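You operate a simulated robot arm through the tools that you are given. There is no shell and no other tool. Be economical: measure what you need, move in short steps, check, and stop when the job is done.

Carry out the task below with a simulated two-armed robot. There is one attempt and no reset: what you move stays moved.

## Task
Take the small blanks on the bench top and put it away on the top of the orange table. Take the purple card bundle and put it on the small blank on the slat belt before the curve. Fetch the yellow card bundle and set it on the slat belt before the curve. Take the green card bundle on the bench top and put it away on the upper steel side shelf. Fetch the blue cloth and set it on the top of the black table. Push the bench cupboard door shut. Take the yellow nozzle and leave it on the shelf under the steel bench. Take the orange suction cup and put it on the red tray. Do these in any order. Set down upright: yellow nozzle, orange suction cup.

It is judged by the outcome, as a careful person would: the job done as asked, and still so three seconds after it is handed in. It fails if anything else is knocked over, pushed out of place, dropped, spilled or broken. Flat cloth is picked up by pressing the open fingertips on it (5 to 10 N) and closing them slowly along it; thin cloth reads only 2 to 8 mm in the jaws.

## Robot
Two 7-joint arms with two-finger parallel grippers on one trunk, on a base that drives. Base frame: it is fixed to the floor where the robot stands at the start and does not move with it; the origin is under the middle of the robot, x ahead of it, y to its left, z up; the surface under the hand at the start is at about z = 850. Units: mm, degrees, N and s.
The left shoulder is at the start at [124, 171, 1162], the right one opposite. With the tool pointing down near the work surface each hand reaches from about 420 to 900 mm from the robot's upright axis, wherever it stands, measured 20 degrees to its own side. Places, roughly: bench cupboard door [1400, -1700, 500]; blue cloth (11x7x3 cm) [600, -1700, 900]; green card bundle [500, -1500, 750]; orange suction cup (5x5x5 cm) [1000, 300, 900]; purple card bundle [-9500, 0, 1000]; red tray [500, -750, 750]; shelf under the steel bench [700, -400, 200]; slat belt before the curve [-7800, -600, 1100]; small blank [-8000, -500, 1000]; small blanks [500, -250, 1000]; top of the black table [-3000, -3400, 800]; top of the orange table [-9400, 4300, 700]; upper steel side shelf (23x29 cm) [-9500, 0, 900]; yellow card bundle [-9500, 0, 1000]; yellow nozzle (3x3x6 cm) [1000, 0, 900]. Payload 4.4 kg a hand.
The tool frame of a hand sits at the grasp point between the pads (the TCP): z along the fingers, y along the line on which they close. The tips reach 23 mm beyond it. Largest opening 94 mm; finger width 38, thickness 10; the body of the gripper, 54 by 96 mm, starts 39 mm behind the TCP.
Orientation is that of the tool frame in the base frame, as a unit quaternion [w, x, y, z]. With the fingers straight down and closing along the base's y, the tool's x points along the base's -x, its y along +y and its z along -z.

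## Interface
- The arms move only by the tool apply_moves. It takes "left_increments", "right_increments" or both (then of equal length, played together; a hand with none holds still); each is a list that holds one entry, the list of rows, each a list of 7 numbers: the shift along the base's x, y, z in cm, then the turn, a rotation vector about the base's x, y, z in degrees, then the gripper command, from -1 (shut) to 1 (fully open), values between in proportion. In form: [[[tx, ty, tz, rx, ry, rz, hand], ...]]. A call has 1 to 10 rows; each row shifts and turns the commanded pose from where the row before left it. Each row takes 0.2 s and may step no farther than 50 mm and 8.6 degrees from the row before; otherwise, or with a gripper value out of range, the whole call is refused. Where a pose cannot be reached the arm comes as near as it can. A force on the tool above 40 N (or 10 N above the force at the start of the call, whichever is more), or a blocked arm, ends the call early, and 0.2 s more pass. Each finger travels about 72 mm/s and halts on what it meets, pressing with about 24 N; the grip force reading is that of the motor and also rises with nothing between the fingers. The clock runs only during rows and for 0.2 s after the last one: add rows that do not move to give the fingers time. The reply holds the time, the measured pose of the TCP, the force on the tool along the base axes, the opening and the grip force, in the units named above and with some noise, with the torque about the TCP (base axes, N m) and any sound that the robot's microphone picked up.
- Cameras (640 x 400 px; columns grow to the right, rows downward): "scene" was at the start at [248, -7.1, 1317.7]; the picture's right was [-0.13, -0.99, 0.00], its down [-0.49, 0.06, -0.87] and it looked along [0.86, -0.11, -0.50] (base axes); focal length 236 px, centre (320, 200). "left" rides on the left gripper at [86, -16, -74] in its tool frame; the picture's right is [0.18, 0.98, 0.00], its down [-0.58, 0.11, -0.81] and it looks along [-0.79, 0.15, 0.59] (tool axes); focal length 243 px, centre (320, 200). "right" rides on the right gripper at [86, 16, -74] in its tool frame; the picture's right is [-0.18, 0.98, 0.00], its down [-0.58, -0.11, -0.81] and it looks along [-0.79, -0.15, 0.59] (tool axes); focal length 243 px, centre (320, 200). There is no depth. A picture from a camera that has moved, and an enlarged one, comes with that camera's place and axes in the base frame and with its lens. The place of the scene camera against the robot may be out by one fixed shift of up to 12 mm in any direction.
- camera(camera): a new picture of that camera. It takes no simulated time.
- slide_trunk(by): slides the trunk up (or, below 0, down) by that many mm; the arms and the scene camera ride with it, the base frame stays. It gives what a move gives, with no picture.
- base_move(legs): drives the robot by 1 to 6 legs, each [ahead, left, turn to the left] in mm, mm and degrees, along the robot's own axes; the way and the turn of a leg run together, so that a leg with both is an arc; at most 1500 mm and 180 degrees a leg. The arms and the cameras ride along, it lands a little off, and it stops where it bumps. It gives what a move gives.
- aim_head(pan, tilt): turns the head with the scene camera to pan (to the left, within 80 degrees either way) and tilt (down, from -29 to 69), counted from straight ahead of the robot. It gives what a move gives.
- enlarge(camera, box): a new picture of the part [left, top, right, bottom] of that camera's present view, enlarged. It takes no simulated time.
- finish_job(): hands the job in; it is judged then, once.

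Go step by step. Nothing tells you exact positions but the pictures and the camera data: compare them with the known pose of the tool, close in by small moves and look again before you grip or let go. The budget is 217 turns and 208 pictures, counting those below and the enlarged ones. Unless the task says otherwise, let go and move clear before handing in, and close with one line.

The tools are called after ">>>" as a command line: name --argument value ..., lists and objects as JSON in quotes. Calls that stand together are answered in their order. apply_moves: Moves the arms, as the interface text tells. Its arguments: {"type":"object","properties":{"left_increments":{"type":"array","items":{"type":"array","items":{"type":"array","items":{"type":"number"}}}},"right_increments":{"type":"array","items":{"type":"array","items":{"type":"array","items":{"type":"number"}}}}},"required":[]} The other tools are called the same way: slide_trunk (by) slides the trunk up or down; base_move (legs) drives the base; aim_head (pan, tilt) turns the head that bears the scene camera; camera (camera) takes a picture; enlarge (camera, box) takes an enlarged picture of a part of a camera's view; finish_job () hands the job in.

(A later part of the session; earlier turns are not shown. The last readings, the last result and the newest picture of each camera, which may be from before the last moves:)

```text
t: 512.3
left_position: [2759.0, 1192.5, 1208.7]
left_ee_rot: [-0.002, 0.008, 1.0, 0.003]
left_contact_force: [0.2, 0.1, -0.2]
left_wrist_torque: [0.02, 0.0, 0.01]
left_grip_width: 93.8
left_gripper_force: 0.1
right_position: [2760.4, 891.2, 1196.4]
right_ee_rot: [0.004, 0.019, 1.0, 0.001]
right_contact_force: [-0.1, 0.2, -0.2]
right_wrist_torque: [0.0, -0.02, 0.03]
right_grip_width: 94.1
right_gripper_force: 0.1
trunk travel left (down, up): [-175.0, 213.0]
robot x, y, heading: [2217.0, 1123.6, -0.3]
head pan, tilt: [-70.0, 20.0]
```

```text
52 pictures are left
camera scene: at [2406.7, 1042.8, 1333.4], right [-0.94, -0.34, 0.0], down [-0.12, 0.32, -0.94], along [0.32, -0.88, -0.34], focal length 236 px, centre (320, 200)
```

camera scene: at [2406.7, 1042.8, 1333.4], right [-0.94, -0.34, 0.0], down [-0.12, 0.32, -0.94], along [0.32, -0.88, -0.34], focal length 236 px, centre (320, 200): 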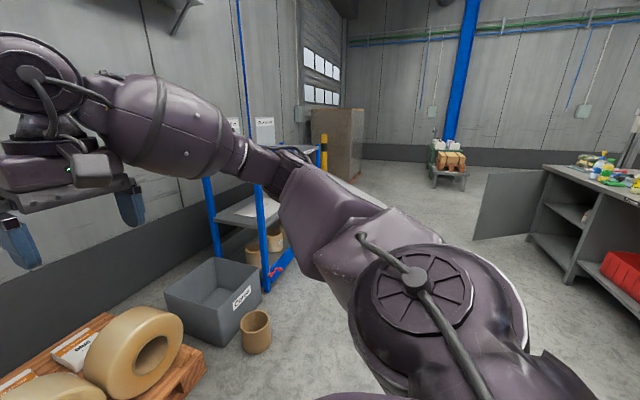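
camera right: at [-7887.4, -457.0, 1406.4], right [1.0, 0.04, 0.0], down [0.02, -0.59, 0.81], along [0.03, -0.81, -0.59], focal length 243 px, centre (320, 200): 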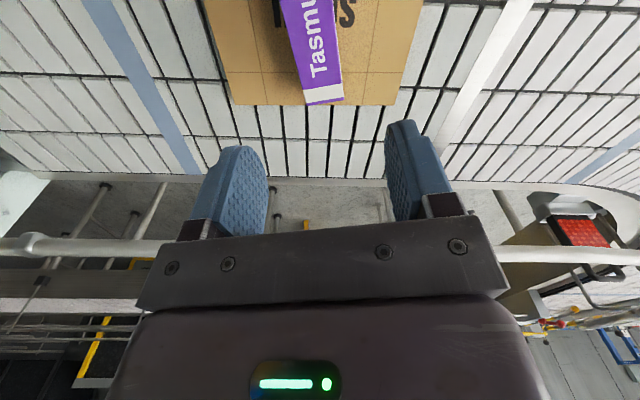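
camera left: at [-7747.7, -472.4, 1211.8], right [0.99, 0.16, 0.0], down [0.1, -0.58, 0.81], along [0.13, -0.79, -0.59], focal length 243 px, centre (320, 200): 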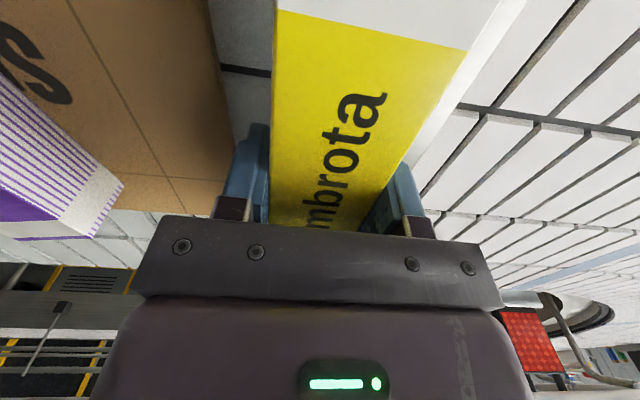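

From behind, the cupboard door hinges at its far (-y) side and swings out toward the aisle. I'll come round facing the bench, farther out in the aisle, beyond the door.

>>> base_move --legs '[[0, 0, 178], [-230, 0, 2], [0, 1300, 0], [0, 1250, 0]]'

>>> aim_head --pan 0 --tilt 28

>>> camera --camera "scene"

```text
t: 543.8
left_position: [2040.9, -1539.1, 1209.4]
left_ee_rot: [0.002, 1.0, 0.014, 0.002]
left_contact_force: [-0.1, -0.5, 0.2]
left_wrist_torque: [-0.01, 0.0, 0.03]
left_grip_width: 93.9
left_gripper_force: 0.1
right_position: [2026.7, -1237.3, 1197.0]
right_ee_rot: [0.001, 1.0, 0.003, -0.004]
right_contact_force: [0.2, 0.0, -0.1]
right_wrist_torque: [0.0, -0.02, 0.02]
right_grip_width: 94.1
right_gripper_force: 0.0
trunk travel left (down, up): [-175.0, 213.0]
robot x, y, heading: [2581.7, -1447.1, -177.5]
head pan, tilt: [-70.0, 20.0]
```

```text
t: 545.2
left_position: [2041.4, -1538.4, 1208.6]
left_ee_rot: [0.003, 1.0, 0.014, 0.002]
left_contact_force: [-0.4, 0.6, 0.2]
left_wrist_torque: [0.0, -0.01, 0.02]
left_grip_width: 94.0
left_gripper_force: 0.1
right_position: [2027.0, -1235.3, 1196.6]
right_ee_rot: [0.0, 1.0, 0.003, -0.004]
right_contact_force: [-0.8, 0.1, 0.1]
right_wrist_torque: [0.01, 0.03, 0.02]
right_grip_width: 94.2
right_gripper_force: 0.1
trunk travel left (down, up): [-175.0, 213.0]
robot x, y, heading: [2583.1, -1449.1, -177.5]
head pan, tilt: [0.0, 28.0]
```

```text
51 pictures are left
camera scene: at [2342.3, -1452.3, 1320.5], right [-0.04, 1.0, 0.0], down [0.47, 0.02, -0.88], along [-0.88, -0.04, -0.47], focal length 236 px, centre (320, 200)
```

scene: 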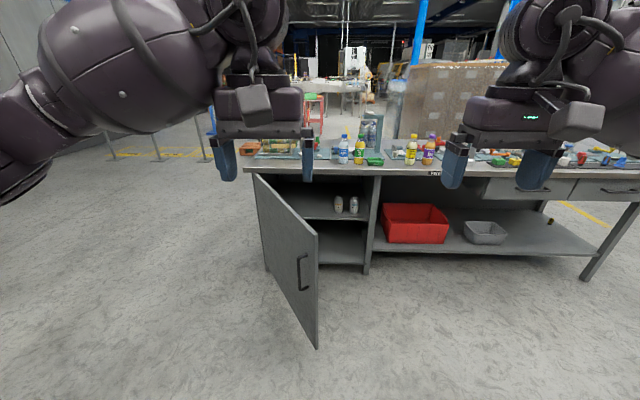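

The door's outer face with handle faces me; its edge is at about (1680,-1495). I'll close the left gripper, tilt it forward and lower it to door height, then push by driving ahead.

>>> apply_moves --left_increments '[[[0, -0.6, -4.5, 0, 8, 0, 0], [0, -0.6, -4.5, 0, 8, 0, -1], [0, -0.6, -4.5, 0, 8, 0, -1], [0, -0.6, -4.5, 0, 8, 0, -1], [0, -0.6, -4.5, 0, 8, 0, -1], [0, -0.6, -4.5, 0, 8, 0, -1], [0, -0.6, -4.5, 0, 8, 0, -1], [0, -0.6, -4.5, 0, 8, 0, -1], [0, 0, -4.5, 0, 0, 0, -1], [0, 0, -4.5, 0, 0, 0, -1]]]'

>>> base_move --legs '[[0, 0, -2.5]]'

>>> camera --camera "scene"

```text
t: 547.4
left_position: [2069.6, -1543.9, 763.0]
left_ee_rot: [-0.015, 0.887, 0.018, -0.46]
left_contact_force: [-0.5, 0.9, 0.1]
left_wrist_torque: [-0.02, 0.01, 0.0]
left_grip_width: 0.1
left_gripper_force: 23.7
left hand out of reach, approached as far as the arm can: row 7, 8
right_position: [2027.0, -1235.8, 1195.9]
right_ee_rot: [0.002, 1.0, 0.004, -0.003]
right_contact_force: [0.1, -0.1, 0.1]
right_wrist_torque: [-0.02, -0.03, 0.02]
right_grip_width: 93.8
right_gripper_force: 0.0
trunk travel left (down, up): [-175.0, 213.0]
robot x, y, heading: [2581.9, -1450.2, -177.7]
head pan, tilt: [0.0, 28.0]
```

```text
t: 548.2
left_position: [2065.2, -1522.1, 763.7]
left_ee_rot: [-0.024, 0.888, 0.0, -0.459]
left_contact_force: [0.4, -0.2, 0.3]
left_wrist_torque: [0.02, 0.01, 0.02]
left_grip_width: 0.1
left_gripper_force: 24.0
right_position: [2036.6, -1212.4, 1196.4]
right_ee_rot: [0.001, 1.0, -0.017, -0.004]
right_contact_force: [-0.1, -0.3, 0.5]
right_wrist_torque: [-0.03, 0.02, 0.0]
right_grip_width: 93.7
right_gripper_force: 0.2
trunk travel left (down, up): [-175.0, 213.0]
robot x, y, heading: [2579.2, -1446.3, 180.0]
head pan, tilt: [0.0, 28.0]
```

```text
50 pictures are left
camera scene: at [2342.1, -1441.2, 1320.5], right [0.0, 1.0, 0.0], down [0.47, 0.0, -0.88], along [-0.88, 0.0, -0.47], focal length 236 px, centre (320, 200)
```

scene: 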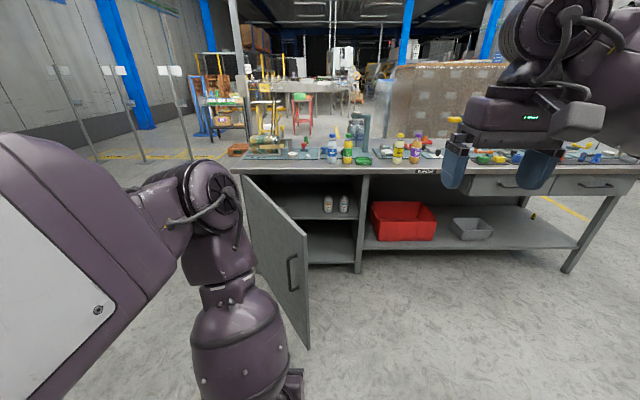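

>>> base_move --legs '[[0, 60, 0], [450, 0, 0], [200, 0, 0]]'

>>> camera --camera "scene"

```text
t: 552.9
left_position: [1418.9, -1584.4, 763.3]
left_ee_rot: [-0.025, 0.888, 0.0, -0.459]
left_contact_force: [-0.6, -0.5, -0.3]
left_wrist_torque: [0.0, -0.01, -0.02]
left_grip_width: 0.0
left_gripper_force: 24.2
right_position: [1386.9, -1274.3, 1196.9]
right_ee_rot: [0.0, 1.0, -0.015, -0.004]
right_contact_force: [-0.5, 0.2, 0.7]
right_wrist_torque: [-0.04, 0.0, -0.01]
right_grip_width: 93.9
right_gripper_force: 0.0
trunk travel left (down, up): [-175.0, 213.0]
robot x, y, heading: [1933.6, -1508.1, -179.8]
head pan, tilt: [0.0, 28.0]
```

```text
49 pictures are left
camera scene: at [1693.2, -1502.4, 1320.4], right [0.0, 1.0, 0.0], down [0.47, 0.0, -0.88], along [-0.88, 0.0, -0.47], focal length 236 px, centre (320, 200)
```

scene: 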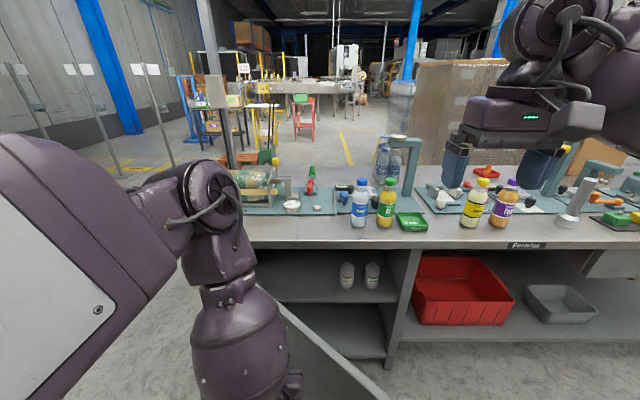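

The door is swinging. Continuing slowly.

>>> base_move --legs '[[200, 0, 0]]'

>>> base_move --legs '[[90, 0, 0]]'

>>> camera --camera "scene"

```text
t: 554.5
left_position: [1209.9, -1585.5, 763.2]
left_ee_rot: [-0.023, 0.888, 0.002, -0.459]
left_contact_force: [-0.6, -0.5, -0.8]
left_wrist_torque: [-0.01, 0.01, 0.02]
left_grip_width: 0.2
left_gripper_force: 24.2
right_position: [1179.9, -1276.5, 1196.3]
right_ee_rot: [0.001, 1.0, -0.015, -0.004]
right_contact_force: [-0.1, 0.4, 0.3]
right_wrist_torque: [0.04, -0.01, 0.04]
right_grip_width: 94.0
right_gripper_force: 0.0
trunk travel left (down, up): [-175.0, 213.0]
robot x, y, heading: [1723.5, -1507.5, -179.9]
head pan, tilt: [0.0, 28.0]
```

```text
t: 555.6
left_position: [1122.3, -1585.7, 763.9]
left_ee_rot: [-0.023, 0.888, 0.003, -0.459]
left_contact_force: [-0.6, 0.5, -1.1]
left_wrist_torque: [-0.01, 0.04, 0.01]
left_grip_width: 0.0
left_gripper_force: 24.0
right_position: [1089.5, -1277.0, 1197.1]
right_ee_rot: [0.001, 1.0, -0.015, -0.003]
right_contact_force: [-0.6, -0.6, -0.5]
right_wrist_torque: [0.01, -0.01, 0.01]
right_grip_width: 94.0
right_gripper_force: 0.0
trunk travel left (down, up): [-175.0, 213.0]
robot x, y, heading: [1636.6, -1506.9, -179.6]
head pan, tilt: [0.0, 28.0]
```

```text
48 pictures are left
camera scene: at [1396.5, -1504.1, 1320.5], right [-0.01, 1.0, 0.0], down [0.47, 0.0, -0.88], along [-0.88, 0.0, -0.47], focal length 236 px, centre (320, 200)
```

scene: 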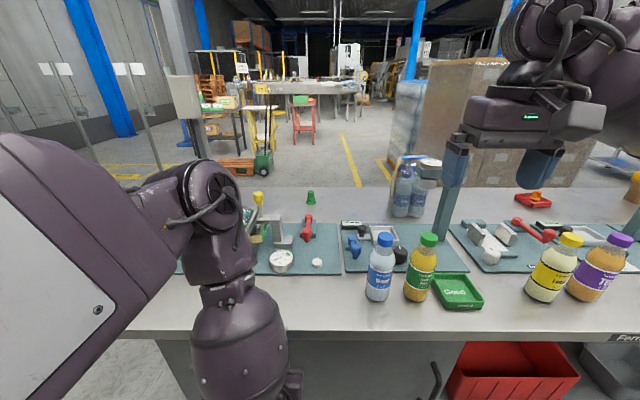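

>>> base_move --legs '[[40, 0, 0]]'

>>> aim_head --pan -10 --tilt 62

>>> camera --camera "scene"

```text
t: 556.6
left_position: [1091.3, -1584.5, 763.2]
left_ee_rot: [-0.024, 0.89, 0.001, -0.455]
left_contact_force: [0.3, -0.2, 0.0]
left_wrist_torque: [0.01, -0.01, 0.03]
left_grip_width: 0.2
left_gripper_force: 23.8
right_position: [1055.8, -1276.9, 1196.9]
right_ee_rot: [0.002, 1.0, -0.014, -0.004]
right_contact_force: [0.1, 0.5, 0.2]
right_wrist_torque: [0.03, 0.0, 0.02]
right_grip_width: 94.2
right_gripper_force: 0.2
trunk travel left (down, up): [-175.0, 213.0]
robot x, y, heading: [1599.0, -1509.1, -179.6]
head pan, tilt: [0.0, 28.0]
stopped in leg 1: the force on the tool passed its limit at 137 N (the readings are from after the stop); the commanded pose is now the measured one
```

```text
t: 557.6
left_position: [1092.5, -1586.1, 763.7]
left_ee_rot: [-0.025, 0.89, 0.0, -0.455]
left_contact_force: [0.1, -0.2, -0.2]
left_wrist_torque: [-0.02, -0.01, 0.0]
left_grip_width: 0.0
left_gripper_force: 24.0
right_position: [1056.0, -1278.0, 1196.9]
right_ee_rot: [0.001, 1.0, -0.016, -0.004]
right_contact_force: [0.0, -0.2, 0.3]
right_wrist_torque: [0.0, 0.01, 0.02]
right_grip_width: 94.3
right_gripper_force: 0.1
trunk travel left (down, up): [-175.0, 213.0]
robot x, y, heading: [1601.0, -1504.5, -179.7]
head pan, tilt: [-10.0, 62.0]
```

```text
47 pictures are left
camera scene: at [1391.1, -1493.0, 1273.0], right [0.17, 0.99, 0.0], down [0.87, -0.15, -0.47], along [-0.46, 0.08, -0.88], focal length 236 px, centre (320, 200)
```

scene: 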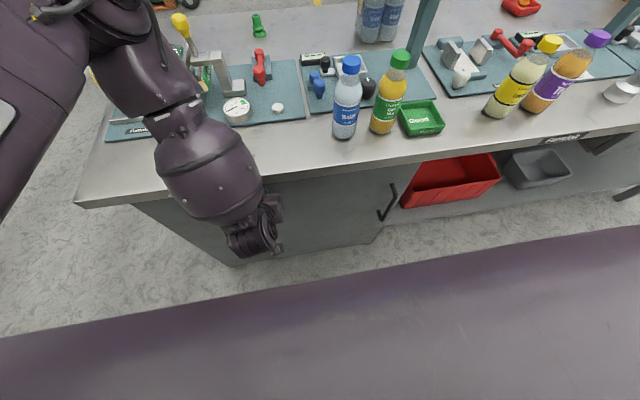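

The door came to a firm stop and looks flush. Backing off to confirm.

>>> base_move --legs '[[-700, 0, 0]]'

>>> aim_head --pan 10 --tilt 35

>>> camera --camera "scene"

```text
t: 561.4
left_position: [1791.9, -1580.5, 763.1]
left_ee_rot: [-0.024, 0.89, 0.001, -0.455]
left_contact_force: [-0.9, 0.2, 0.8]
left_wrist_torque: [-0.01, 0.03, 0.03]
left_grip_width: 0.0
left_gripper_force: 23.8
right_position: [1755.1, -1274.2, 1196.3]
right_ee_rot: [0.001, 1.0, -0.014, -0.003]
right_contact_force: [-0.7, -0.2, 0.0]
right_wrist_torque: [0.0, 0.04, 0.03]
right_grip_width: 94.1
right_gripper_force: 0.1
trunk travel left (down, up): [-175.0, 213.0]
robot x, y, heading: [2299.3, -1503.3, -179.8]
head pan, tilt: [-10.0, 62.0]
```

```text
t: 562.3
left_position: [1792.2, -1582.9, 762.3]
left_ee_rot: [-0.024, 0.89, 0.001, -0.455]
left_contact_force: [-0.2, 0.3, 0.3]
left_wrist_torque: [0.01, 0.01, 0.0]
left_grip_width: 0.0
left_gripper_force: 24.6
right_position: [1755.5, -1273.7, 1196.6]
right_ee_rot: [0.001, 1.0, -0.014, -0.004]
right_contact_force: [-0.6, 0.1, 0.4]
right_wrist_torque: [-0.01, 0.0, -0.05]
right_grip_width: 94.1
right_gripper_force: 0.2
trunk travel left (down, up): [-175.0, 213.0]
robot x, y, heading: [2301.1, -1504.3, -179.6]
head pan, tilt: [10.0, 35.0]
```

```text
46 pictures are left
camera scene: at [2067.0, -1516.1, 1309.5], right [-0.18, 0.98, 0.0], down [0.57, 0.1, -0.82], along [-0.81, -0.15, -0.57], focal length 236 px, centre (320, 200)
```

scene: 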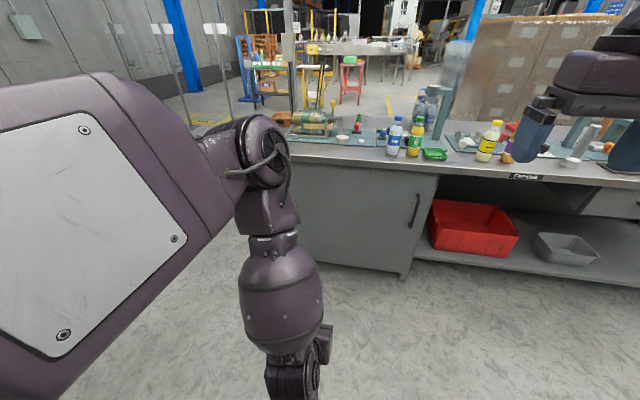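

Door is shut. Restoring the left arm to its upright travel pose.

>>> apply_moves --left_increments '[[[0, 0, 4.5, 0, -7.8, 0, -1], [0, 0, 4.5, 0, -7.8, 0, 0], [0, 0, 4.5, 0, -7.8, 0, 1], [0, 0, 4.5, 0, -7.8, 0, 1], [0, 0, 4.5, 0, -7.8, 0, 1], [0, 0, 4.5, 0, -7.8, 0, 1], [0, 0, 4.5, 0, -7.4, 0, 1], [0, 0, 4.5, 0, 0, 0, 1], [0, 0, 4.5, 0, 0, 0, 1], [0, 0, 4.5, 0, 0, 0, 1]]]'

```text
t: 564.5
left_position: [1792.2, -1583.2, 1214.7]
left_ee_rot: [-0.022, 1.0, 0.011, 0.001]
left_contact_force: [0.5, 0.0, 0.0]
left_wrist_torque: [-0.02, 0.0, -0.02]
left_grip_width: 93.9
left_gripper_force: 0.1
right_position: [1756.1, -1273.7, 1197.2]
right_ee_rot: [0.001, 1.0, -0.014, -0.003]
right_contact_force: [-0.4, 0.7, -0.2]
right_wrist_torque: [0.02, 0.04, 0.01]
right_grip_width: 94.1
right_gripper_force: 0.1
trunk travel left (down, up): [-175.0, 213.0]
robot x, y, heading: [2302.9, -1501.8, -179.6]
head pan, tilt: [10.0, 35.0]
```

>>> base_move --legs '[[0, -1310, 0], [0, -1350, 0], [1300, 0, 0], [520, 0, 0], [0, 0, 179.6], [-510, 0, 0]]'

>>> base_move --legs '[[0, -1100, 0]]'

>>> aim_head --pan 0 --tilt 42

>>> camera --camera "scene"

```text
t: 606.7
left_position: [434.1, 1195.7, 1214.7]
left_ee_rot: [0.0, -0.021, 1.0, -0.023]
left_contact_force: [-0.2, 0.6, 0.9]
left_wrist_torque: [0.0, 0.0, 0.0]
left_grip_width: 93.8
left_gripper_force: 0.0
right_position: [477.6, 887.2, 1197.1]
right_ee_rot: [0.003, 0.004, 1.0, 0.002]
right_contact_force: [0.7, -0.4, -0.2]
right_wrist_torque: [0.02, -0.05, 0.01]
right_grip_width: 94.0
right_gripper_force: 0.0
trunk travel left (down, up): [-175.0, 213.0]
robot x, y, heading: [-74.2, 1108.2, 1.3]
head pan, tilt: [10.0, 35.0]
```

```text
t: 616.6
left_position: [462.8, 95.2, 1214.9]
left_ee_rot: [0.0, -0.022, 1.0, -0.022]
left_contact_force: [-1.0, 0.6, 0.6]
left_wrist_torque: [0.0, 0.02, 0.0]
left_grip_width: 93.9
left_gripper_force: 0.1
right_position: [505.7, -213.7, 1196.4]
right_ee_rot: [0.004, 0.004, 1.0, 0.001]
right_contact_force: [-0.5, 0.9, -0.3]
right_wrist_torque: [0.04, 0.01, 0.0]
right_grip_width: 94.0
right_gripper_force: 0.1
trunk travel left (down, up): [-175.0, 213.0]
robot x, y, heading: [-46.7, 5.9, 1.3]
head pan, tilt: [10.0, 35.0]
```

```text
t: 617.3
left_position: [462.8, 94.4, 1214.4]
left_ee_rot: [0.0, -0.022, 1.0, -0.022]
left_contact_force: [0.8, -0.6, 0.2]
left_wrist_torque: [0.03, 0.01, -0.02]
left_grip_width: 94.1
left_gripper_force: 0.1
right_position: [505.5, -215.1, 1194.8]
right_ee_rot: [0.004, 0.004, 1.0, 0.001]
right_contact_force: [0.0, 0.6, 0.7]
right_wrist_torque: [-0.03, 0.01, 0.03]
right_grip_width: 93.8
right_gripper_force: 0.1
trunk travel left (down, up): [-175.0, 213.0]
robot x, y, heading: [-43.4, 4.3, 1.3]
head pan, tilt: [0.0, 42.0]
```

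```text
45 pictures are left
camera scene: at [197.5, 16.4, 1299.1], right [0.03, -1.0, 0.0], down [-0.67, -0.02, -0.74], along [0.74, 0.02, -0.67], focal length 236 px, centre (320, 200)
```

scene: 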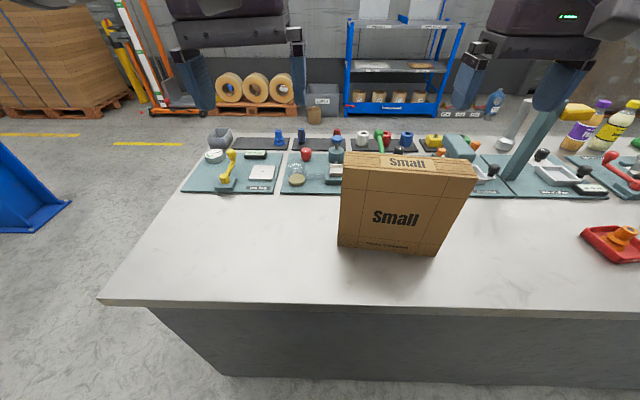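

The bundle of blanks stands at about (549,-132), turned ~6°. Rotating the right hand to close across its thickness and moving above it.

>>> apply_moves --right_increments '[[[0.4, 0.8, 0, 0, 0, -8.2, 1], [0.4, 0.8, 0, 0, 0, -8.2, 1], [0.4, 0.8, 0, 0, 0, -8.2, 1], [0.4, 0.8, 0, 0, 0, -8.2, 1], [0.4, 0.8, 0, 0, 0, -8.2, 1], [0.4, 0.8, 0, 0, 0, -8.2, 1], [0.5, 0.8, 0, 0, 0, -8.2, 1], [0.5, 0.9, 0, 0, 0, -8.2, 1], [0.5, 0.9, 0, 0, 0, -8.2, 1], [0.5, 0.9, 0, 0, 0, -8.2, 1]]]'

>>> apply_moves --right_increments '[[[0, 0, -1, 0, 0, -8.2, 1], [0, 0, -1, 0, 0, -7, 1], [0, 0, 0, 0, 0, 0, 1]]]'

>>> camera --camera "right"

>>> camera --camera "scene"

```text
t: 619.5
left_position: [463.0, 93.3, 1214.1]
left_ee_rot: [0.0, -0.022, 1.0, -0.022]
left_contact_force: [0.1, 0.6, 0.6]
left_wrist_torque: [0.03, 0.04, 0.02]
left_grip_width: 94.1
left_gripper_force: 0.0
right_position: [550.8, -131.1, 1195.7]
right_ee_rot: [0.004, 0.661, 0.75, -0.002]
right_contact_force: [-1.0, 0.6, 0.2]
right_wrist_torque: [0.0, -0.01, 0.01]
right_grip_width: 94.0
right_gripper_force: 0.0
trunk travel left (down, up): [-175.0, 213.0]
robot x, y, heading: [-41.6, 6.4, 1.4]
head pan, tilt: [0.0, 42.0]
```

```text
t: 620.3
left_position: [462.0, 94.6, 1213.7]
left_ee_rot: [0.0, -0.022, 1.0, -0.022]
left_contact_force: [-0.2, 0.4, -0.6]
left_wrist_torque: [0.01, -0.02, 0.02]
left_grip_width: 93.6
left_gripper_force: 0.0
right_position: [549.7, -130.2, 1176.8]
right_ee_rot: [0.003, 0.754, 0.657, -0.001]
right_contact_force: [0.1, -0.5, 0.6]
right_wrist_torque: [-0.03, 0.0, 0.0]
right_grip_width: 94.2
right_gripper_force: 0.1
trunk travel left (down, up): [-175.0, 213.0]
robot x, y, heading: [-44.2, 5.1, 1.8]
head pan, tilt: [0.0, 42.0]
```

```text
44 pictures are left
camera right: at [577.5, -48.1, 1249.9], right [0.95, -0.32, 0.0], down [-0.19, -0.56, 0.81], along [-0.25, -0.77, -0.59], focal length 243 px, centre (320, 200)
```

right: 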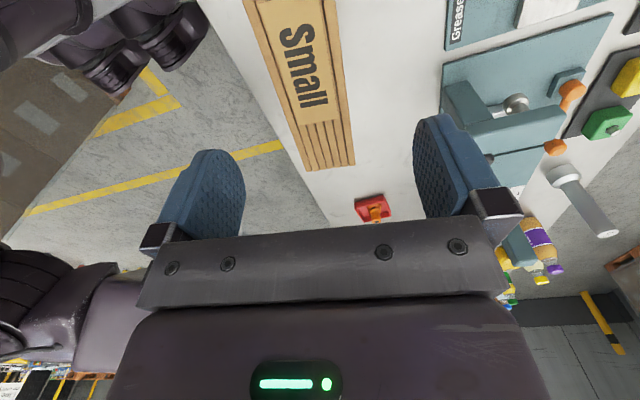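

```text
43 pictures are left
camera scene: at [197.3, 16.4, 1299.1], right [0.03, -1.0, 0.0], down [-0.67, -0.02, -0.74], along [0.74, 0.02, -0.67], focal length 236 px, centre (320, 200)
```

scene: 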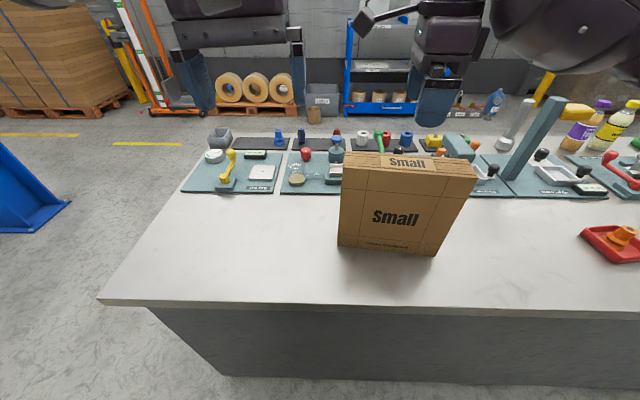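

>>> apply_moves --right_increments '[[[-0.7, -0.4, -4, 0, 0, 1.5, 1], [0, 0, -3, 0, 0, 0, 1], [0, 0, 0, 0, 0, 0, 1]]]'

>>> camera --camera "right"

>>> enlarge --camera "scene" --box '[320, 60, 520, 200]'

```text
t: 621.1
left_position: [461.7, 93.6, 1213.4]
left_ee_rot: [0.001, -0.022, 1.0, -0.022]
left_contact_force: [-0.2, 0.3, 0.6]
left_wrist_torque: [0.02, 0.0, -0.01]
left_grip_width: 93.9
left_gripper_force: 0.1
right_position: [543.9, -136.5, 1107.3]
right_ee_rot: [0.003, 0.744, 0.668, -0.002]
right_contact_force: [0.9, -0.3, 0.2]
right_wrist_torque: [0.03, 0.0, -0.01]
right_grip_width: 93.7
right_gripper_force: 0.2
trunk travel left (down, up): [-175.0, 213.0]
robot x, y, heading: [-42.0, 6.7, 1.2]
head pan, tilt: [0.0, 42.0]
```

```text
42 pictures are left
camera right: at [568.8, -52.3, 1181.2], right [0.96, -0.29, 0.01], down [-0.17, -0.56, 0.81], along [-0.23, -0.78, -0.59], focal length 243 px, centre (320, 200)
```

right: 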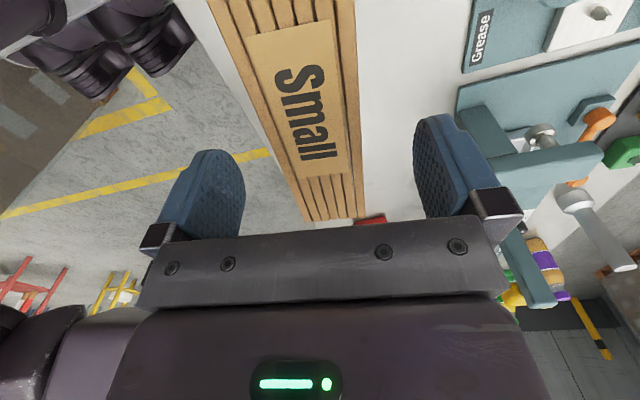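

```text
2.86 times, centred on (420, 130) of scene
camera zoom: at [197.0, 16.3, 1299.2], right [0.03, -1.0, 0.0], down [-0.67, -0.02, -0.74], along [0.74, 0.02, -0.67], focal length 674 px, centre (34, 400)
```

zoom: 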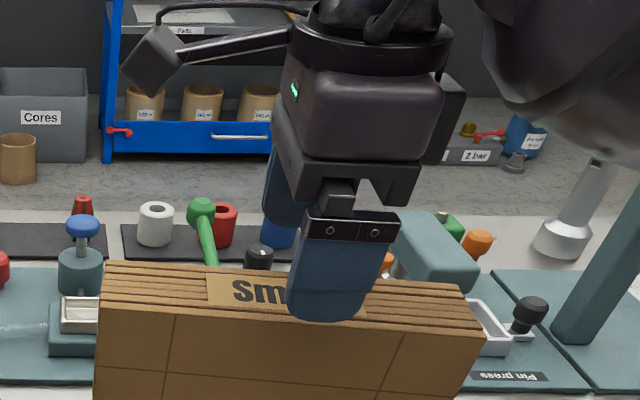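

Bundle is between the fingers. Descending and gripping.

>>> apply_moves --right_increments '[[[0, 0, -3, 0, 0, 0, 1], [0, 0, -2, 0, 0, 0, 1], [0, 0, -1, 0, 0, 0, 1], [0, 0, 0, 0, 0, 0, 0.5], [0, 0, 0, 0, 0, 0, 0], [0, 0, 0, 0, 0, 0, -1], [0, 0, 0, 0, 0, 0, -1], [0, 0, 0, 0, 0, 0, -1]]]'

```text
t: 622.9
left_position: [463.4, 94.2, 1214.6]
left_ee_rot: [-0.001, -0.022, 1.0, -0.022]
left_contact_force: [0.2, -0.6, -0.4]
left_wrist_torque: [0.03, 0.02, -0.04]
left_grip_width: 94.1
left_gripper_force: 0.1
right_position: [542.4, -136.1, 1047.3]
right_ee_rot: [0.003, 0.745, 0.667, -0.002]
right_contact_force: [-1.4, 1.3, 1.1]
right_wrist_torque: [0.19, 0.47, -0.01]
right_grip_width: 56.1
right_gripper_force: 24.7
trunk travel left (down, up): [-175.0, 213.0]
robot x, y, heading: [-42.8, 4.8, 1.4]
head pan, tilt: [0.0, 42.0]
```

Gripped at 56 mm. Lifting slowly and checking.

>>> apply_moves --right_increments '[[[0, 0, 1.5, 0, 0, 0, -1], [0, 0, 3, 0, 0, 0, -1], [0, 0, 4, 0, 0, 0, -1], [0, 0, 4, 0, 0, 0, -1], [0, 0, 4, 0, 0, 0, -1], [0, 0, 4, 0, 0, 0, -1], [0, 0, 0, 0, 0, 0, -1]]]'

>>> camera --camera "scene"

```text
t: 624.5
left_position: [465.1, 94.5, 1212.1]
left_ee_rot: [-0.001, -0.022, 1.0, -0.022]
left_contact_force: [0.2, 0.1, 0.2]
left_wrist_torque: [0.02, 0.03, 0.03]
left_grip_width: 94.3
left_gripper_force: 0.0
right_position: [544.4, -136.5, 1248.9]
right_ee_rot: [0.001, 0.744, 0.668, -0.003]
right_contact_force: [0.1, -0.2, -4.0]
right_wrist_torque: [-0.03, -0.02, 0.0]
right_grip_width: 55.8
right_gripper_force: 23.6
trunk travel left (down, up): [-175.0, 213.0]
robot x, y, heading: [-44.5, 4.3, 1.6]
head pan, tilt: [0.0, 42.0]
```

```text
40 pictures are left
camera scene: at [198.9, 16.0, 1298.5], right [0.03, -1.0, 0.0], down [-0.67, -0.02, -0.74], along [0.74, 0.02, -0.67], focal length 236 px, centre (320, 200)
```

scene: 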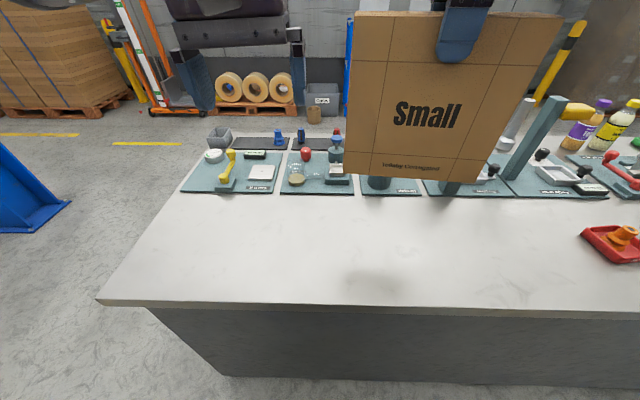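

The blanks are held securely. Driving back along the known aisle toward the far side of the hall.

>>> base_move --legs '[[0, 0, -1.5], [0, -1100, 0], [-365, 0, 0], [-1380, 90, 0], [-1380, 90, 0], [-1300, 130, 0]]'

>>> base_move --legs '[[-400, 800, 0], [-350, 900, 0], [-100, 900, 0]]'

>>> aim_head --pan 75 --tilt 12

>>> camera --camera "scene"

```text
t: 656.0
left_position: [-3956.1, -693.2, 1213.3]
left_ee_rot: [-0.001, -0.005, 1.0, -0.021]
left_contact_force: [0.3, 0.2, 0.0]
left_wrist_torque: [0.02, -0.01, 0.0]
left_grip_width: 94.2
left_gripper_force: 0.1
right_position: [-3883.7, -925.2, 1249.7]
right_ee_rot: [0.003, 0.755, 0.656, -0.001]
right_contact_force: [0.0, -0.3, -4.1]
right_wrist_torque: [-0.05, 0.03, -0.02]
right_grip_width: 55.9
right_gripper_force: 23.6
trunk travel left (down, up): [-175.0, 213.0]
robot x, y, heading: [-4468.6, -760.6, -0.7]
head pan, tilt: [0.0, 42.0]
```

```text
t: 679.3
left_position: [-4759.2, 1941.3, 1214.5]
left_ee_rot: [-0.001, -0.005, 1.0, -0.022]
left_contact_force: [-0.2, 0.2, 0.0]
left_wrist_torque: [-0.01, -0.02, -0.03]
left_grip_width: 94.1
left_gripper_force: 0.1
right_position: [-4687.9, 1711.2, 1249.8]
right_ee_rot: [0.003, 0.756, 0.655, -0.002]
right_contact_force: [-0.2, 0.4, -3.3]
right_wrist_torque: [-0.05, 0.0, 0.01]
right_grip_width: 55.8
right_gripper_force: 23.9
trunk travel left (down, up): [-175.0, 213.0]
robot x, y, heading: [-5266.5, 1871.8, -0.6]
head pan, tilt: [0.0, 42.0]
```

```text
t: 680.8
left_position: [-4758.0, 1942.9, 1212.9]
left_ee_rot: [0.001, -0.004, 1.0, -0.021]
left_contact_force: [0.0, -0.9, 0.4]
left_wrist_torque: [0.04, 0.0, -0.03]
left_grip_width: 93.9
left_gripper_force: 0.1
right_position: [-4686.8, 1711.4, 1249.7]
right_ee_rot: [0.003, 0.756, 0.655, -0.002]
right_contact_force: [0.5, 0.5, -3.8]
right_wrist_torque: [-0.06, 0.0, -0.01]
right_grip_width: 56.0
right_gripper_force: 23.6
trunk travel left (down, up): [-175.0, 213.0]
robot x, y, heading: [-5273.7, 1869.8, -0.4]
head pan, tilt: [75.0, 12.0]
```

```text
39 pictures are left
camera scene: at [-5086.2, 1964.9, 1346.3], right [0.96, -0.27, 0.0], down [-0.06, -0.2, -0.98], along [0.26, 0.94, -0.21], focal length 236 px, centre (320, 200)
```

scene: 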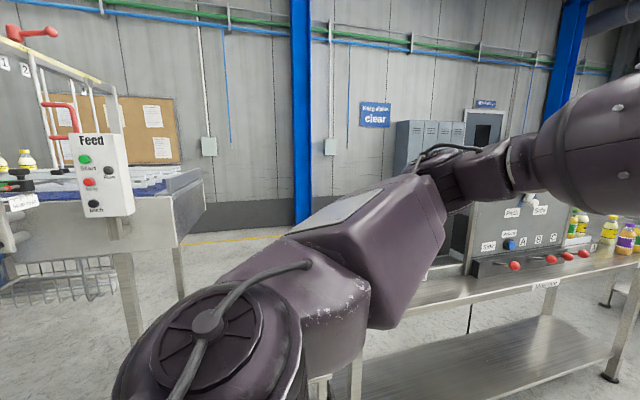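

The filling line lies north-west here. Moving a bit south, turning west and looking for the way to the orange table.

>>> base_move --legs '[[-150, -500, 0], [0, 0, 178]]'

>>> aim_head --pan -38 --tilt 10

>>> camera --camera "scene"

```text
t: 692.9
left_position: [-5937.7, 1331.7, 1214.0]
left_ee_rot: [-0.022, 1.0, -0.018, 0.001]
left_contact_force: [0.8, 0.1, -0.2]
left_wrist_torque: [0.0, 0.0, 0.04]
left_grip_width: 94.1
left_gripper_force: 0.0
right_position: [-5999.5, 1567.5, 1249.7]
right_ee_rot: [0.003, -0.638, 0.77, 0.003]
right_contact_force: [0.4, 0.0, -3.8]
right_wrist_torque: [0.02, -0.03, 0.02]
right_grip_width: 56.2
right_gripper_force: 24.0
trunk travel left (down, up): [-175.0, 213.0]
robot x, y, heading: [-5424.5, 1376.6, 176.8]
head pan, tilt: [75.0, 12.0]
```

```text
t: 694.8
left_position: [-5938.3, 1332.9, 1212.7]
left_ee_rot: [-0.022, 1.0, -0.018, 0.002]
left_contact_force: [0.1, 0.4, 0.0]
left_wrist_torque: [-0.01, -0.01, -0.01]
left_grip_width: 94.0
left_gripper_force: 0.1
right_position: [-5997.9, 1567.5, 1250.7]
right_ee_rot: [0.002, -0.638, 0.77, 0.003]
right_contact_force: [0.4, 0.6, -4.0]
right_wrist_torque: [0.07, 0.01, 0.04]
right_grip_width: 56.0
right_gripper_force: 23.9
trunk travel left (down, up): [-175.0, 213.0]
robot x, y, heading: [-5427.5, 1379.9, 176.9]
head pan, tilt: [-38.0, 10.0]
```

```text
38 pictures are left
camera scene: at [-5642.1, 1453.7, 1349.6], right [0.66, 0.75, 0.0], down [0.13, -0.11, -0.98], along [-0.74, 0.65, -0.17], focal length 236 px, centre (320, 200)
```

scene: 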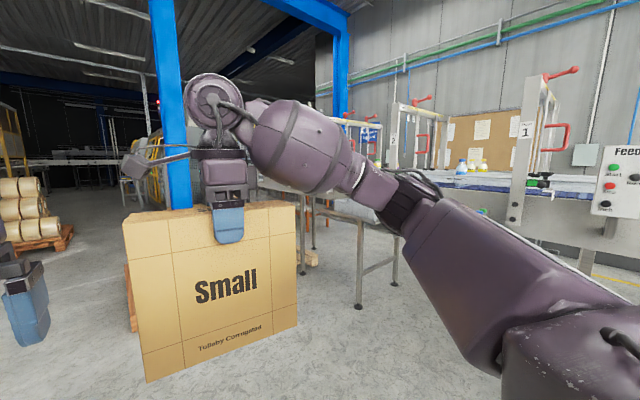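

>>> base_move --legs '[[0, 0, 3], [1200, 580, 0], [1450, 0, 0], [1400, 0, 0]]'

>>> aim_head --pan -75 --tilt 12

>>> camera --camera "scene"

>>> aim_head --pan -30 --tilt 12

>>> camera --camera "scene"

```text
t: 715.3
left_position: [-9988.1, 686.7, 1213.1]
left_ee_rot: [-0.022, 1.0, 0.016, 0.001]
left_contact_force: [0.6, 0.0, -0.6]
left_wrist_torque: [-0.02, -0.02, 0.04]
left_grip_width: 93.9
left_gripper_force: 0.0
right_position: [-10064.4, 916.3, 1249.6]
right_ee_rot: [0.002, -0.663, 0.748, 0.003]
right_contact_force: [0.5, 0.2, -3.6]
right_wrist_torque: [-0.02, -0.01, -0.01]
right_grip_width: 55.8
right_gripper_force: 24.1
trunk travel left (down, up): [-175.0, 213.0]
robot x, y, heading: [-9478.4, 766.2, -179.5]
head pan, tilt: [-38.0, 10.0]
```

```text
t: 716.3
left_position: [-9987.7, 687.0, 1213.2]
left_ee_rot: [-0.022, 1.0, 0.015, 0.001]
left_contact_force: [0.2, -0.8, -0.1]
left_wrist_torque: [0.01, 0.0, 0.02]
left_grip_width: 94.0
left_gripper_force: 0.0
right_position: [-10063.9, 916.4, 1248.7]
right_ee_rot: [0.002, -0.664, 0.748, 0.002]
right_contact_force: [0.0, -0.1, -3.8]
right_wrist_torque: [0.03, 0.02, 0.0]
right_grip_width: 55.9
right_gripper_force: 23.9
trunk travel left (down, up): [-175.0, 213.0]
robot x, y, heading: [-9479.0, 766.2, -179.0]
head pan, tilt: [-75.0, 12.0]
```

```text
37 pictures are left
camera scene: at [-9652.2, 860.4, 1346.4], right [0.96, 0.27, 0.0], down [0.06, -0.2, -0.98], along [-0.27, 0.94, -0.21], focal length 236 px, centre (320, 200)
```

scene: 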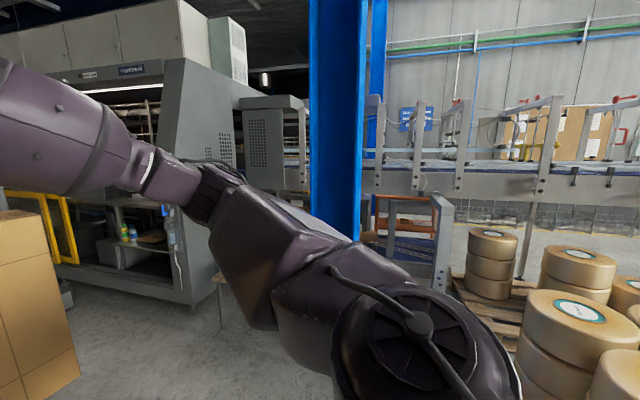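

```text
t: 717.4
left_position: [-9988.1, 687.0, 1214.2]
left_ee_rot: [-0.022, 1.0, 0.016, 0.001]
left_contact_force: [0.5, 0.0, 0.4]
left_wrist_torque: [0.01, 0.04, -0.01]
left_grip_width: 94.2
left_gripper_force: 0.0
right_position: [-10064.7, 915.9, 1249.8]
right_ee_rot: [0.002, -0.663, 0.748, 0.003]
right_contact_force: [0.6, 0.2, -4.8]
right_wrist_torque: [0.09, 0.01, -0.02]
right_grip_width: 56.1
right_gripper_force: 24.6
trunk travel left (down, up): [-175.0, 213.0]
robot x, y, heading: [-9481.0, 770.0, -179.2]
head pan, tilt: [-30.0, 12.0]
```

```text
36 pictures are left
camera scene: at [-9708.2, 816.3, 1346.4], right [0.49, 0.87, 0.0], down [0.18, -0.1, -0.98], along [-0.85, 0.48, -0.21], focal length 236 px, centre (320, 200)
```

scene: 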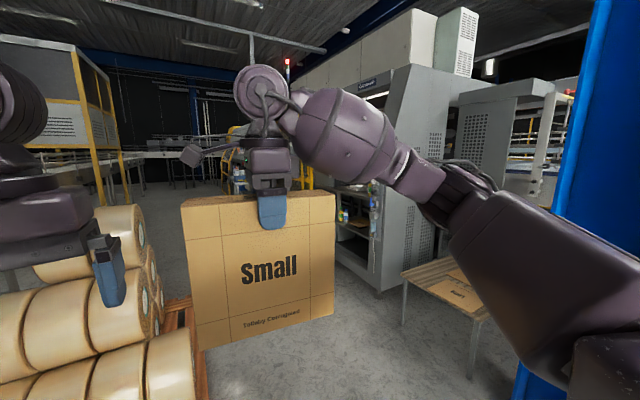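

The orange table is behind the filling line, reachable only from the north aisle. I'll go back east and look for the gap between the button table and the trolley.

>>> base_move --legs '[[-1400, 0, 0], [-1450, 0, 0], [-1200, -600, 0], [-1450, -250, -1]]'

>>> aim_head --pan -80 --tilt 15

>>> camera --camera "scene"

```text
t: 744.3
left_position: [-4502.0, 1430.8, 1214.3]
left_ee_rot: [-0.022, 1.0, -0.02, 0.001]
left_contact_force: [-0.2, 0.3, -0.2]
left_wrist_torque: [0.0, -0.03, 0.04]
left_grip_width: 93.9
left_gripper_force: 0.1
right_position: [-4563.2, 1665.7, 1249.8]
right_ee_rot: [0.003, -0.637, 0.771, 0.003]
right_contact_force: [-0.1, 0.7, -3.1]
right_wrist_torque: [0.03, -0.05, -0.01]
right_grip_width: 56.1
right_gripper_force: 24.4
trunk travel left (down, up): [-175.0, 213.0]
robot x, y, heading: [-3986.2, 1477.7, 176.9]
head pan, tilt: [-30.0, 12.0]
```

```text
t: 745.5
left_position: [-4501.4, 1430.6, 1213.1]
left_ee_rot: [-0.022, 1.0, -0.019, 0.001]
left_contact_force: [-0.2, -0.4, 0.2]
left_wrist_torque: [0.0, 0.02, 0.02]
left_grip_width: 94.3
left_gripper_force: 0.1
right_position: [-4562.7, 1666.9, 1249.5]
right_ee_rot: [0.002, -0.637, 0.771, 0.003]
right_contact_force: [1.1, 0.2, -3.8]
right_wrist_torque: [0.05, -0.02, -0.02]
right_grip_width: 55.8
right_gripper_force: 23.8
trunk travel left (down, up): [-175.0, 213.0]
robot x, y, heading: [-3989.2, 1477.0, 176.8]
head pan, tilt: [-80.0, 15.0]
```

```text
35 pictures are left
camera scene: at [-4147.3, 1583.5, 1341.5], right [0.99, 0.12, 0.0], down [0.03, -0.26, -0.97], along [-0.11, 0.96, -0.26], focal length 236 px, centre (320, 200)
```

scene: 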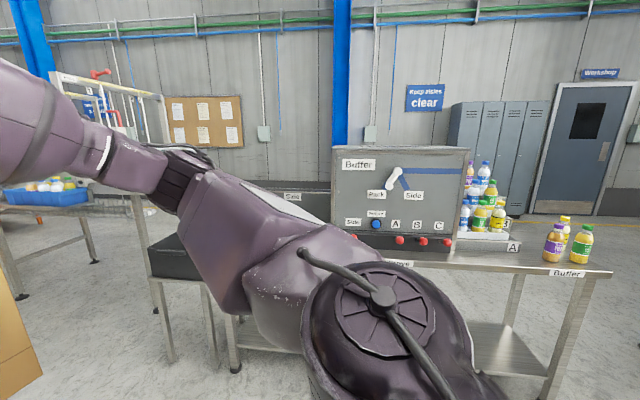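

The button ("Buffer") table ends at x≈-3012. Turning north and moving east to the gap beyond it.

>>> base_move --legs '[[0, 0, -86.8], [0, -1400, 0]]'

>>> aim_head --pan 0 --tilt 22

>>> camera --camera "scene"

```text
t: 761.6
left_position: [-2666.7, 1990.5, 1212.8]
left_ee_rot: [-0.015, 0.715, -0.699, 0.017]
left_contact_force: [0.7, 0.0, -1.0]
left_wrist_torque: [0.05, 0.0, 0.01]
left_grip_width: 93.8
left_gripper_force: 0.0
right_position: [-2434.7, 2065.1, 1249.4]
right_ee_rot: [0.004, 0.065, 0.998, 0.001]
right_contact_force: [-0.2, 0.2, -4.4]
right_wrist_torque: [0.02, -0.05, -0.01]
right_grip_width: 56.0
right_gripper_force: 24.1
trunk travel left (down, up): [-175.0, 213.0]
robot x, y, heading: [-2588.5, 1478.8, 89.8]
head pan, tilt: [-80.0, 15.0]
```

```text
t: 763.1
left_position: [-2666.2, 1991.1, 1213.4]
left_ee_rot: [-0.016, 0.715, -0.699, 0.016]
left_contact_force: [-0.5, 0.0, 0.4]
left_wrist_torque: [0.02, 0.0, 0.02]
left_grip_width: 94.3
left_gripper_force: 0.0
right_position: [-2436.3, 2065.9, 1250.4]
right_ee_rot: [0.003, 0.065, 0.998, 0.0]
right_contact_force: [0.5, 0.9, -3.3]
right_wrist_torque: [0.02, -0.01, 0.0]
right_grip_width: 55.6
right_gripper_force: 23.2
trunk travel left (down, up): [-175.0, 213.0]
robot x, y, heading: [-2588.5, 1482.3, 90.2]
head pan, tilt: [0.0, 22.0]
```

```text
34 pictures are left
camera scene: at [-2584.5, 1731.7, 1330.1], right [1.0, 0.0, 0.0], down [0.0, -0.37, -0.93], along [0.0, 0.93, -0.37], focal length 236 px, centre (320, 200)
```

scene: 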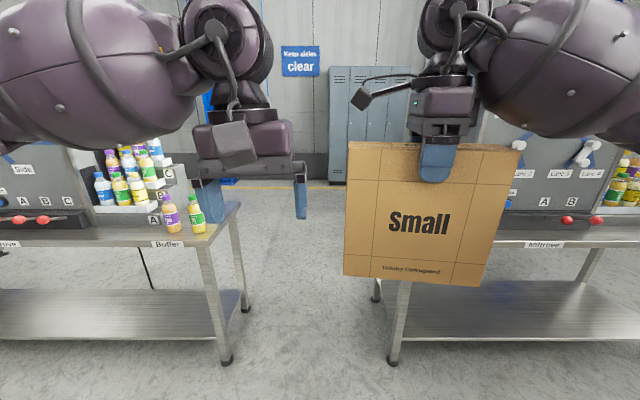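

The gap between the two tables is about 680 mm wide at the tops. Raising the trunk and reaching both arms forward to tuck the elbows, then passing through.

>>> slide_trunk --by 205

>>> apply_moves --left_increments '[[[-2, 4, 0, 0, 0, 0, 1], [-2, 4, 0, 0, 0, 0, 1], [-2, 4, 0, 0, 0, 0, 1], [-1, 4, 0, 0, 0, 0, 1], [0, 2, 0, 0, 0, 0, 1]]]' --right_increments '[[[0.5, 3.5, 0, 0, 0, 0, -1], [0.5, 3.5, 0, 0, 0, 0, -1], [0.5, 3.5, 0, 0, 0, 0, -1], [0.5, 3.5, 0, 0, 0, 0, -1], [0, 0, 0, 0, 0, 0, -1]]]'

>>> base_move --legs '[[0, 60, -0.5], [400, 0, 0]]'

>>> aim_head --pan 0 --tilt 35

>>> camera --camera "scene"

```text
t: 765.3
left_position: [-2667.0, 1990.2, 1418.2]
left_ee_rot: [-0.015, 0.715, -0.699, 0.016]
left_contact_force: [0.6, -0.4, -0.3]
left_wrist_torque: [0.01, 0.05, -0.02]
left_grip_width: 94.1
left_gripper_force: 0.1
right_position: [-2435.1, 2065.5, 1453.7]
right_ee_rot: [0.003, 0.065, 0.998, 0.001]
right_contact_force: [0.4, -0.3, -4.8]
right_wrist_torque: [0.01, -0.05, -0.02]
right_grip_width: 56.1
right_gripper_force: 24.1
trunk travel left (down, up): [-380.0, 8.0]
robot x, y, heading: [-2587.7, 1480.6, 90.2]
head pan, tilt: [0.0, 22.0]
```

```text
t: 766.5
left_position: [-2734.8, 2169.6, 1420.4]
left_ee_rot: [-0.015, 0.714, -0.699, 0.014]
left_contact_force: [0.5, 0.2, 0.1]
left_wrist_torque: [0.02, 0.03, -0.01]
left_grip_width: 94.1
left_gripper_force: 0.0
right_position: [-2415.1, 2205.8, 1454.9]
right_ee_rot: [0.004, 0.064, 0.998, 0.002]
right_contact_force: [0.4, -0.8, -3.5]
right_wrist_torque: [0.01, 0.0, 0.01]
right_grip_width: 55.7
right_gripper_force: 24.4
trunk travel left (down, up): [-380.0, 8.0]
robot x, y, heading: [-2588.9, 1482.2, 90.1]
head pan, tilt: [0.0, 22.0]
```

```text
t: 769.8
left_position: [-2788.5, 2566.9, 1419.8]
left_ee_rot: [-0.015, 0.712, -0.702, 0.016]
left_contact_force: [-0.3, -0.1, 0.9]
left_wrist_torque: [-0.03, -0.01, -0.01]
left_grip_width: 93.8
left_gripper_force: 0.1
right_position: [-2469.8, 2599.6, 1454.5]
right_ee_rot: [0.004, 0.068, 0.998, 0.001]
right_contact_force: [0.4, -0.1, -4.5]
right_wrist_torque: [0.0, -0.02, 0.01]
right_grip_width: 55.9
right_gripper_force: 24.0
trunk travel left (down, up): [-380.0, 8.0]
robot x, y, heading: [-2646.4, 1879.0, 89.9]
head pan, tilt: [0.0, 22.0]
```

```text
t: 770.6
left_position: [-2788.6, 2567.8, 1420.6]
left_ee_rot: [-0.015, 0.712, -0.702, 0.017]
left_contact_force: [-0.6, 0.4, -0.6]
left_wrist_torque: [-0.01, 0.03, 0.0]
left_grip_width: 94.0
left_gripper_force: 0.0
right_position: [-2469.8, 2600.1, 1455.1]
right_ee_rot: [0.003, 0.068, 0.998, 0.0]
right_contact_force: [0.7, -0.1, -4.1]
right_wrist_torque: [-0.01, -0.04, 0.02]
right_grip_width: 56.1
right_gripper_force: 24.7
trunk travel left (down, up): [-380.0, 8.0]
robot x, y, heading: [-2647.2, 1876.9, 90.0]
head pan, tilt: [0.0, 35.0]
```

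```text
33 pictures are left
camera scene: at [-2641.3, 2026.6, 1524.7], right [1.0, 0.0, 0.0], down [0.0, -0.57, -0.82], along [0.0, 0.82, -0.57], focal length 236 px, centre (320, 200)
```

scene: 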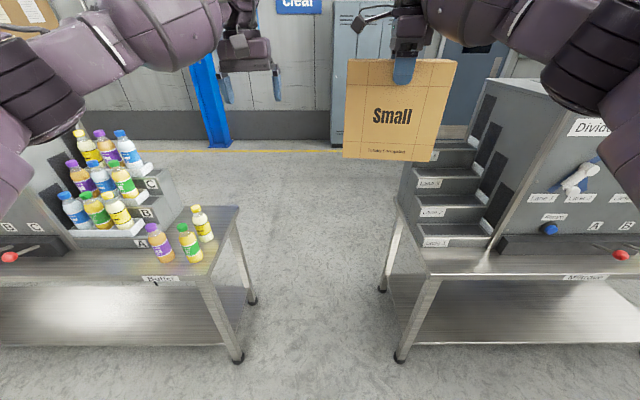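

Passing margins look fine at floor level; raising both hands another 100 mm so the elbows clear the cabinet and bottles.

>>> apply_moves --left_increments '[[[0, 0, 4, 0, 0, 0, 1], [0, 0, 4, 0, 0, 0, 1], [0, 0, 2, 0, 0, 0, 1]]]' --right_increments '[[[-1, 0, 4, 0, 0, 0, -1], [-1, 0, 4, 0, 0, 0, -1], [-1, 0, 4, 0, 0, 0, -1]]]'

>>> base_move --legs '[[0, 15, 0], [500, 0, 0]]'

>>> base_move --legs '[[1000, 0, 0], [1000, 0, 0]]'

>>> aim_head --pan 75 --tilt 15

>>> camera --camera "scene"

```text
t: 771.4
left_position: [-2786.8, 2565.7, 1522.1]
left_ee_rot: [-0.015, 0.712, -0.702, 0.016]
left_contact_force: [0.0, -1.0, -0.1]
left_wrist_torque: [0.02, 0.02, 0.0]
left_grip_width: 94.3
left_gripper_force: 0.0
right_position: [-2495.1, 2584.4, 1564.8]
right_ee_rot: [0.003, 0.068, 0.998, 0.002]
right_contact_force: [0.2, -1.4, -3.9]
right_wrist_torque: [0.02, -0.01, -0.02]
right_grip_width: 55.7
right_gripper_force: 24.4
right hand out of reach, approached as far as the arm can: row 3
trunk travel left (down, up): [-380.0, 8.0]
robot x, y, heading: [-2648.5, 1879.8, 89.9]
head pan, tilt: [0.0, 35.0]
```

```text
t: 774.8
left_position: [-2799.2, 3071.5, 1519.5]
left_ee_rot: [-0.015, 0.711, -0.703, 0.016]
left_contact_force: [-0.7, -0.2, -0.8]
left_wrist_torque: [0.02, 0.0, -0.02]
left_grip_width: 94.2
left_gripper_force: 0.1
right_position: [-2507.4, 3090.4, 1563.1]
right_ee_rot: [0.003, 0.069, 0.998, 0.002]
right_contact_force: [-0.8, 0.7, -3.7]
right_wrist_torque: [-0.03, 0.0, 0.03]
right_grip_width: 55.7
right_gripper_force: 24.4
trunk travel left (down, up): [-380.0, 8.0]
robot x, y, heading: [-2654.8, 2381.4, 89.7]
head pan, tilt: [0.0, 35.0]
```

```text
t: 784.6
left_position: [-2791.7, 5050.4, 1520.3]
left_ee_rot: [-0.015, 0.712, -0.702, 0.016]
left_contact_force: [-1.3, -0.3, 0.2]
left_wrist_torque: [-0.03, -0.01, -0.01]
left_grip_width: 93.8
left_gripper_force: 0.0
right_position: [-2499.3, 5069.0, 1563.2]
right_ee_rot: [0.003, 0.069, 0.998, 0.001]
right_contact_force: [-0.2, 0.5, -3.6]
right_wrist_torque: [0.0, 0.03, 0.01]
right_grip_width: 56.0
right_gripper_force: 24.0
trunk travel left (down, up): [-380.0, 8.0]
robot x, y, heading: [-2649.7, 4356.1, 89.6]
head pan, tilt: [0.0, 35.0]
```

```text
t: 786.1
left_position: [-2791.5, 5049.8, 1521.4]
left_ee_rot: [-0.015, 0.712, -0.702, 0.016]
left_contact_force: [1.0, 0.6, 0.1]
left_wrist_torque: [0.02, 0.0, 0.0]
left_grip_width: 94.0
left_gripper_force: 0.0
right_position: [-2500.6, 5069.4, 1562.8]
right_ee_rot: [0.003, 0.068, 0.998, 0.001]
right_contact_force: [0.3, -0.6, -4.4]
right_wrist_torque: [0.0, -0.02, -0.03]
right_grip_width: 55.8
right_gripper_force: 23.4
trunk travel left (down, up): [-380.0, 8.0]
robot x, y, heading: [-2652.1, 4359.1, 89.8]
head pan, tilt: [75.0, 15.0]
```

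```text
32 pictures are left
camera scene: at [-2736.5, 4445.3, 1556.6], right [0.26, 0.96, 0.0], down [0.25, -0.07, -0.97], along [-0.93, 0.25, -0.26], focal length 236 px, centre (320, 200)
```

scene: 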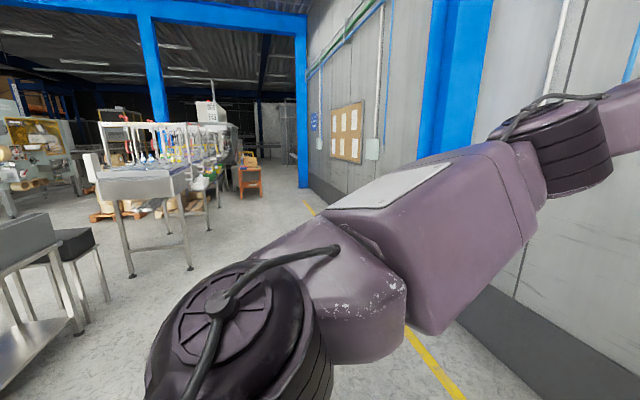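

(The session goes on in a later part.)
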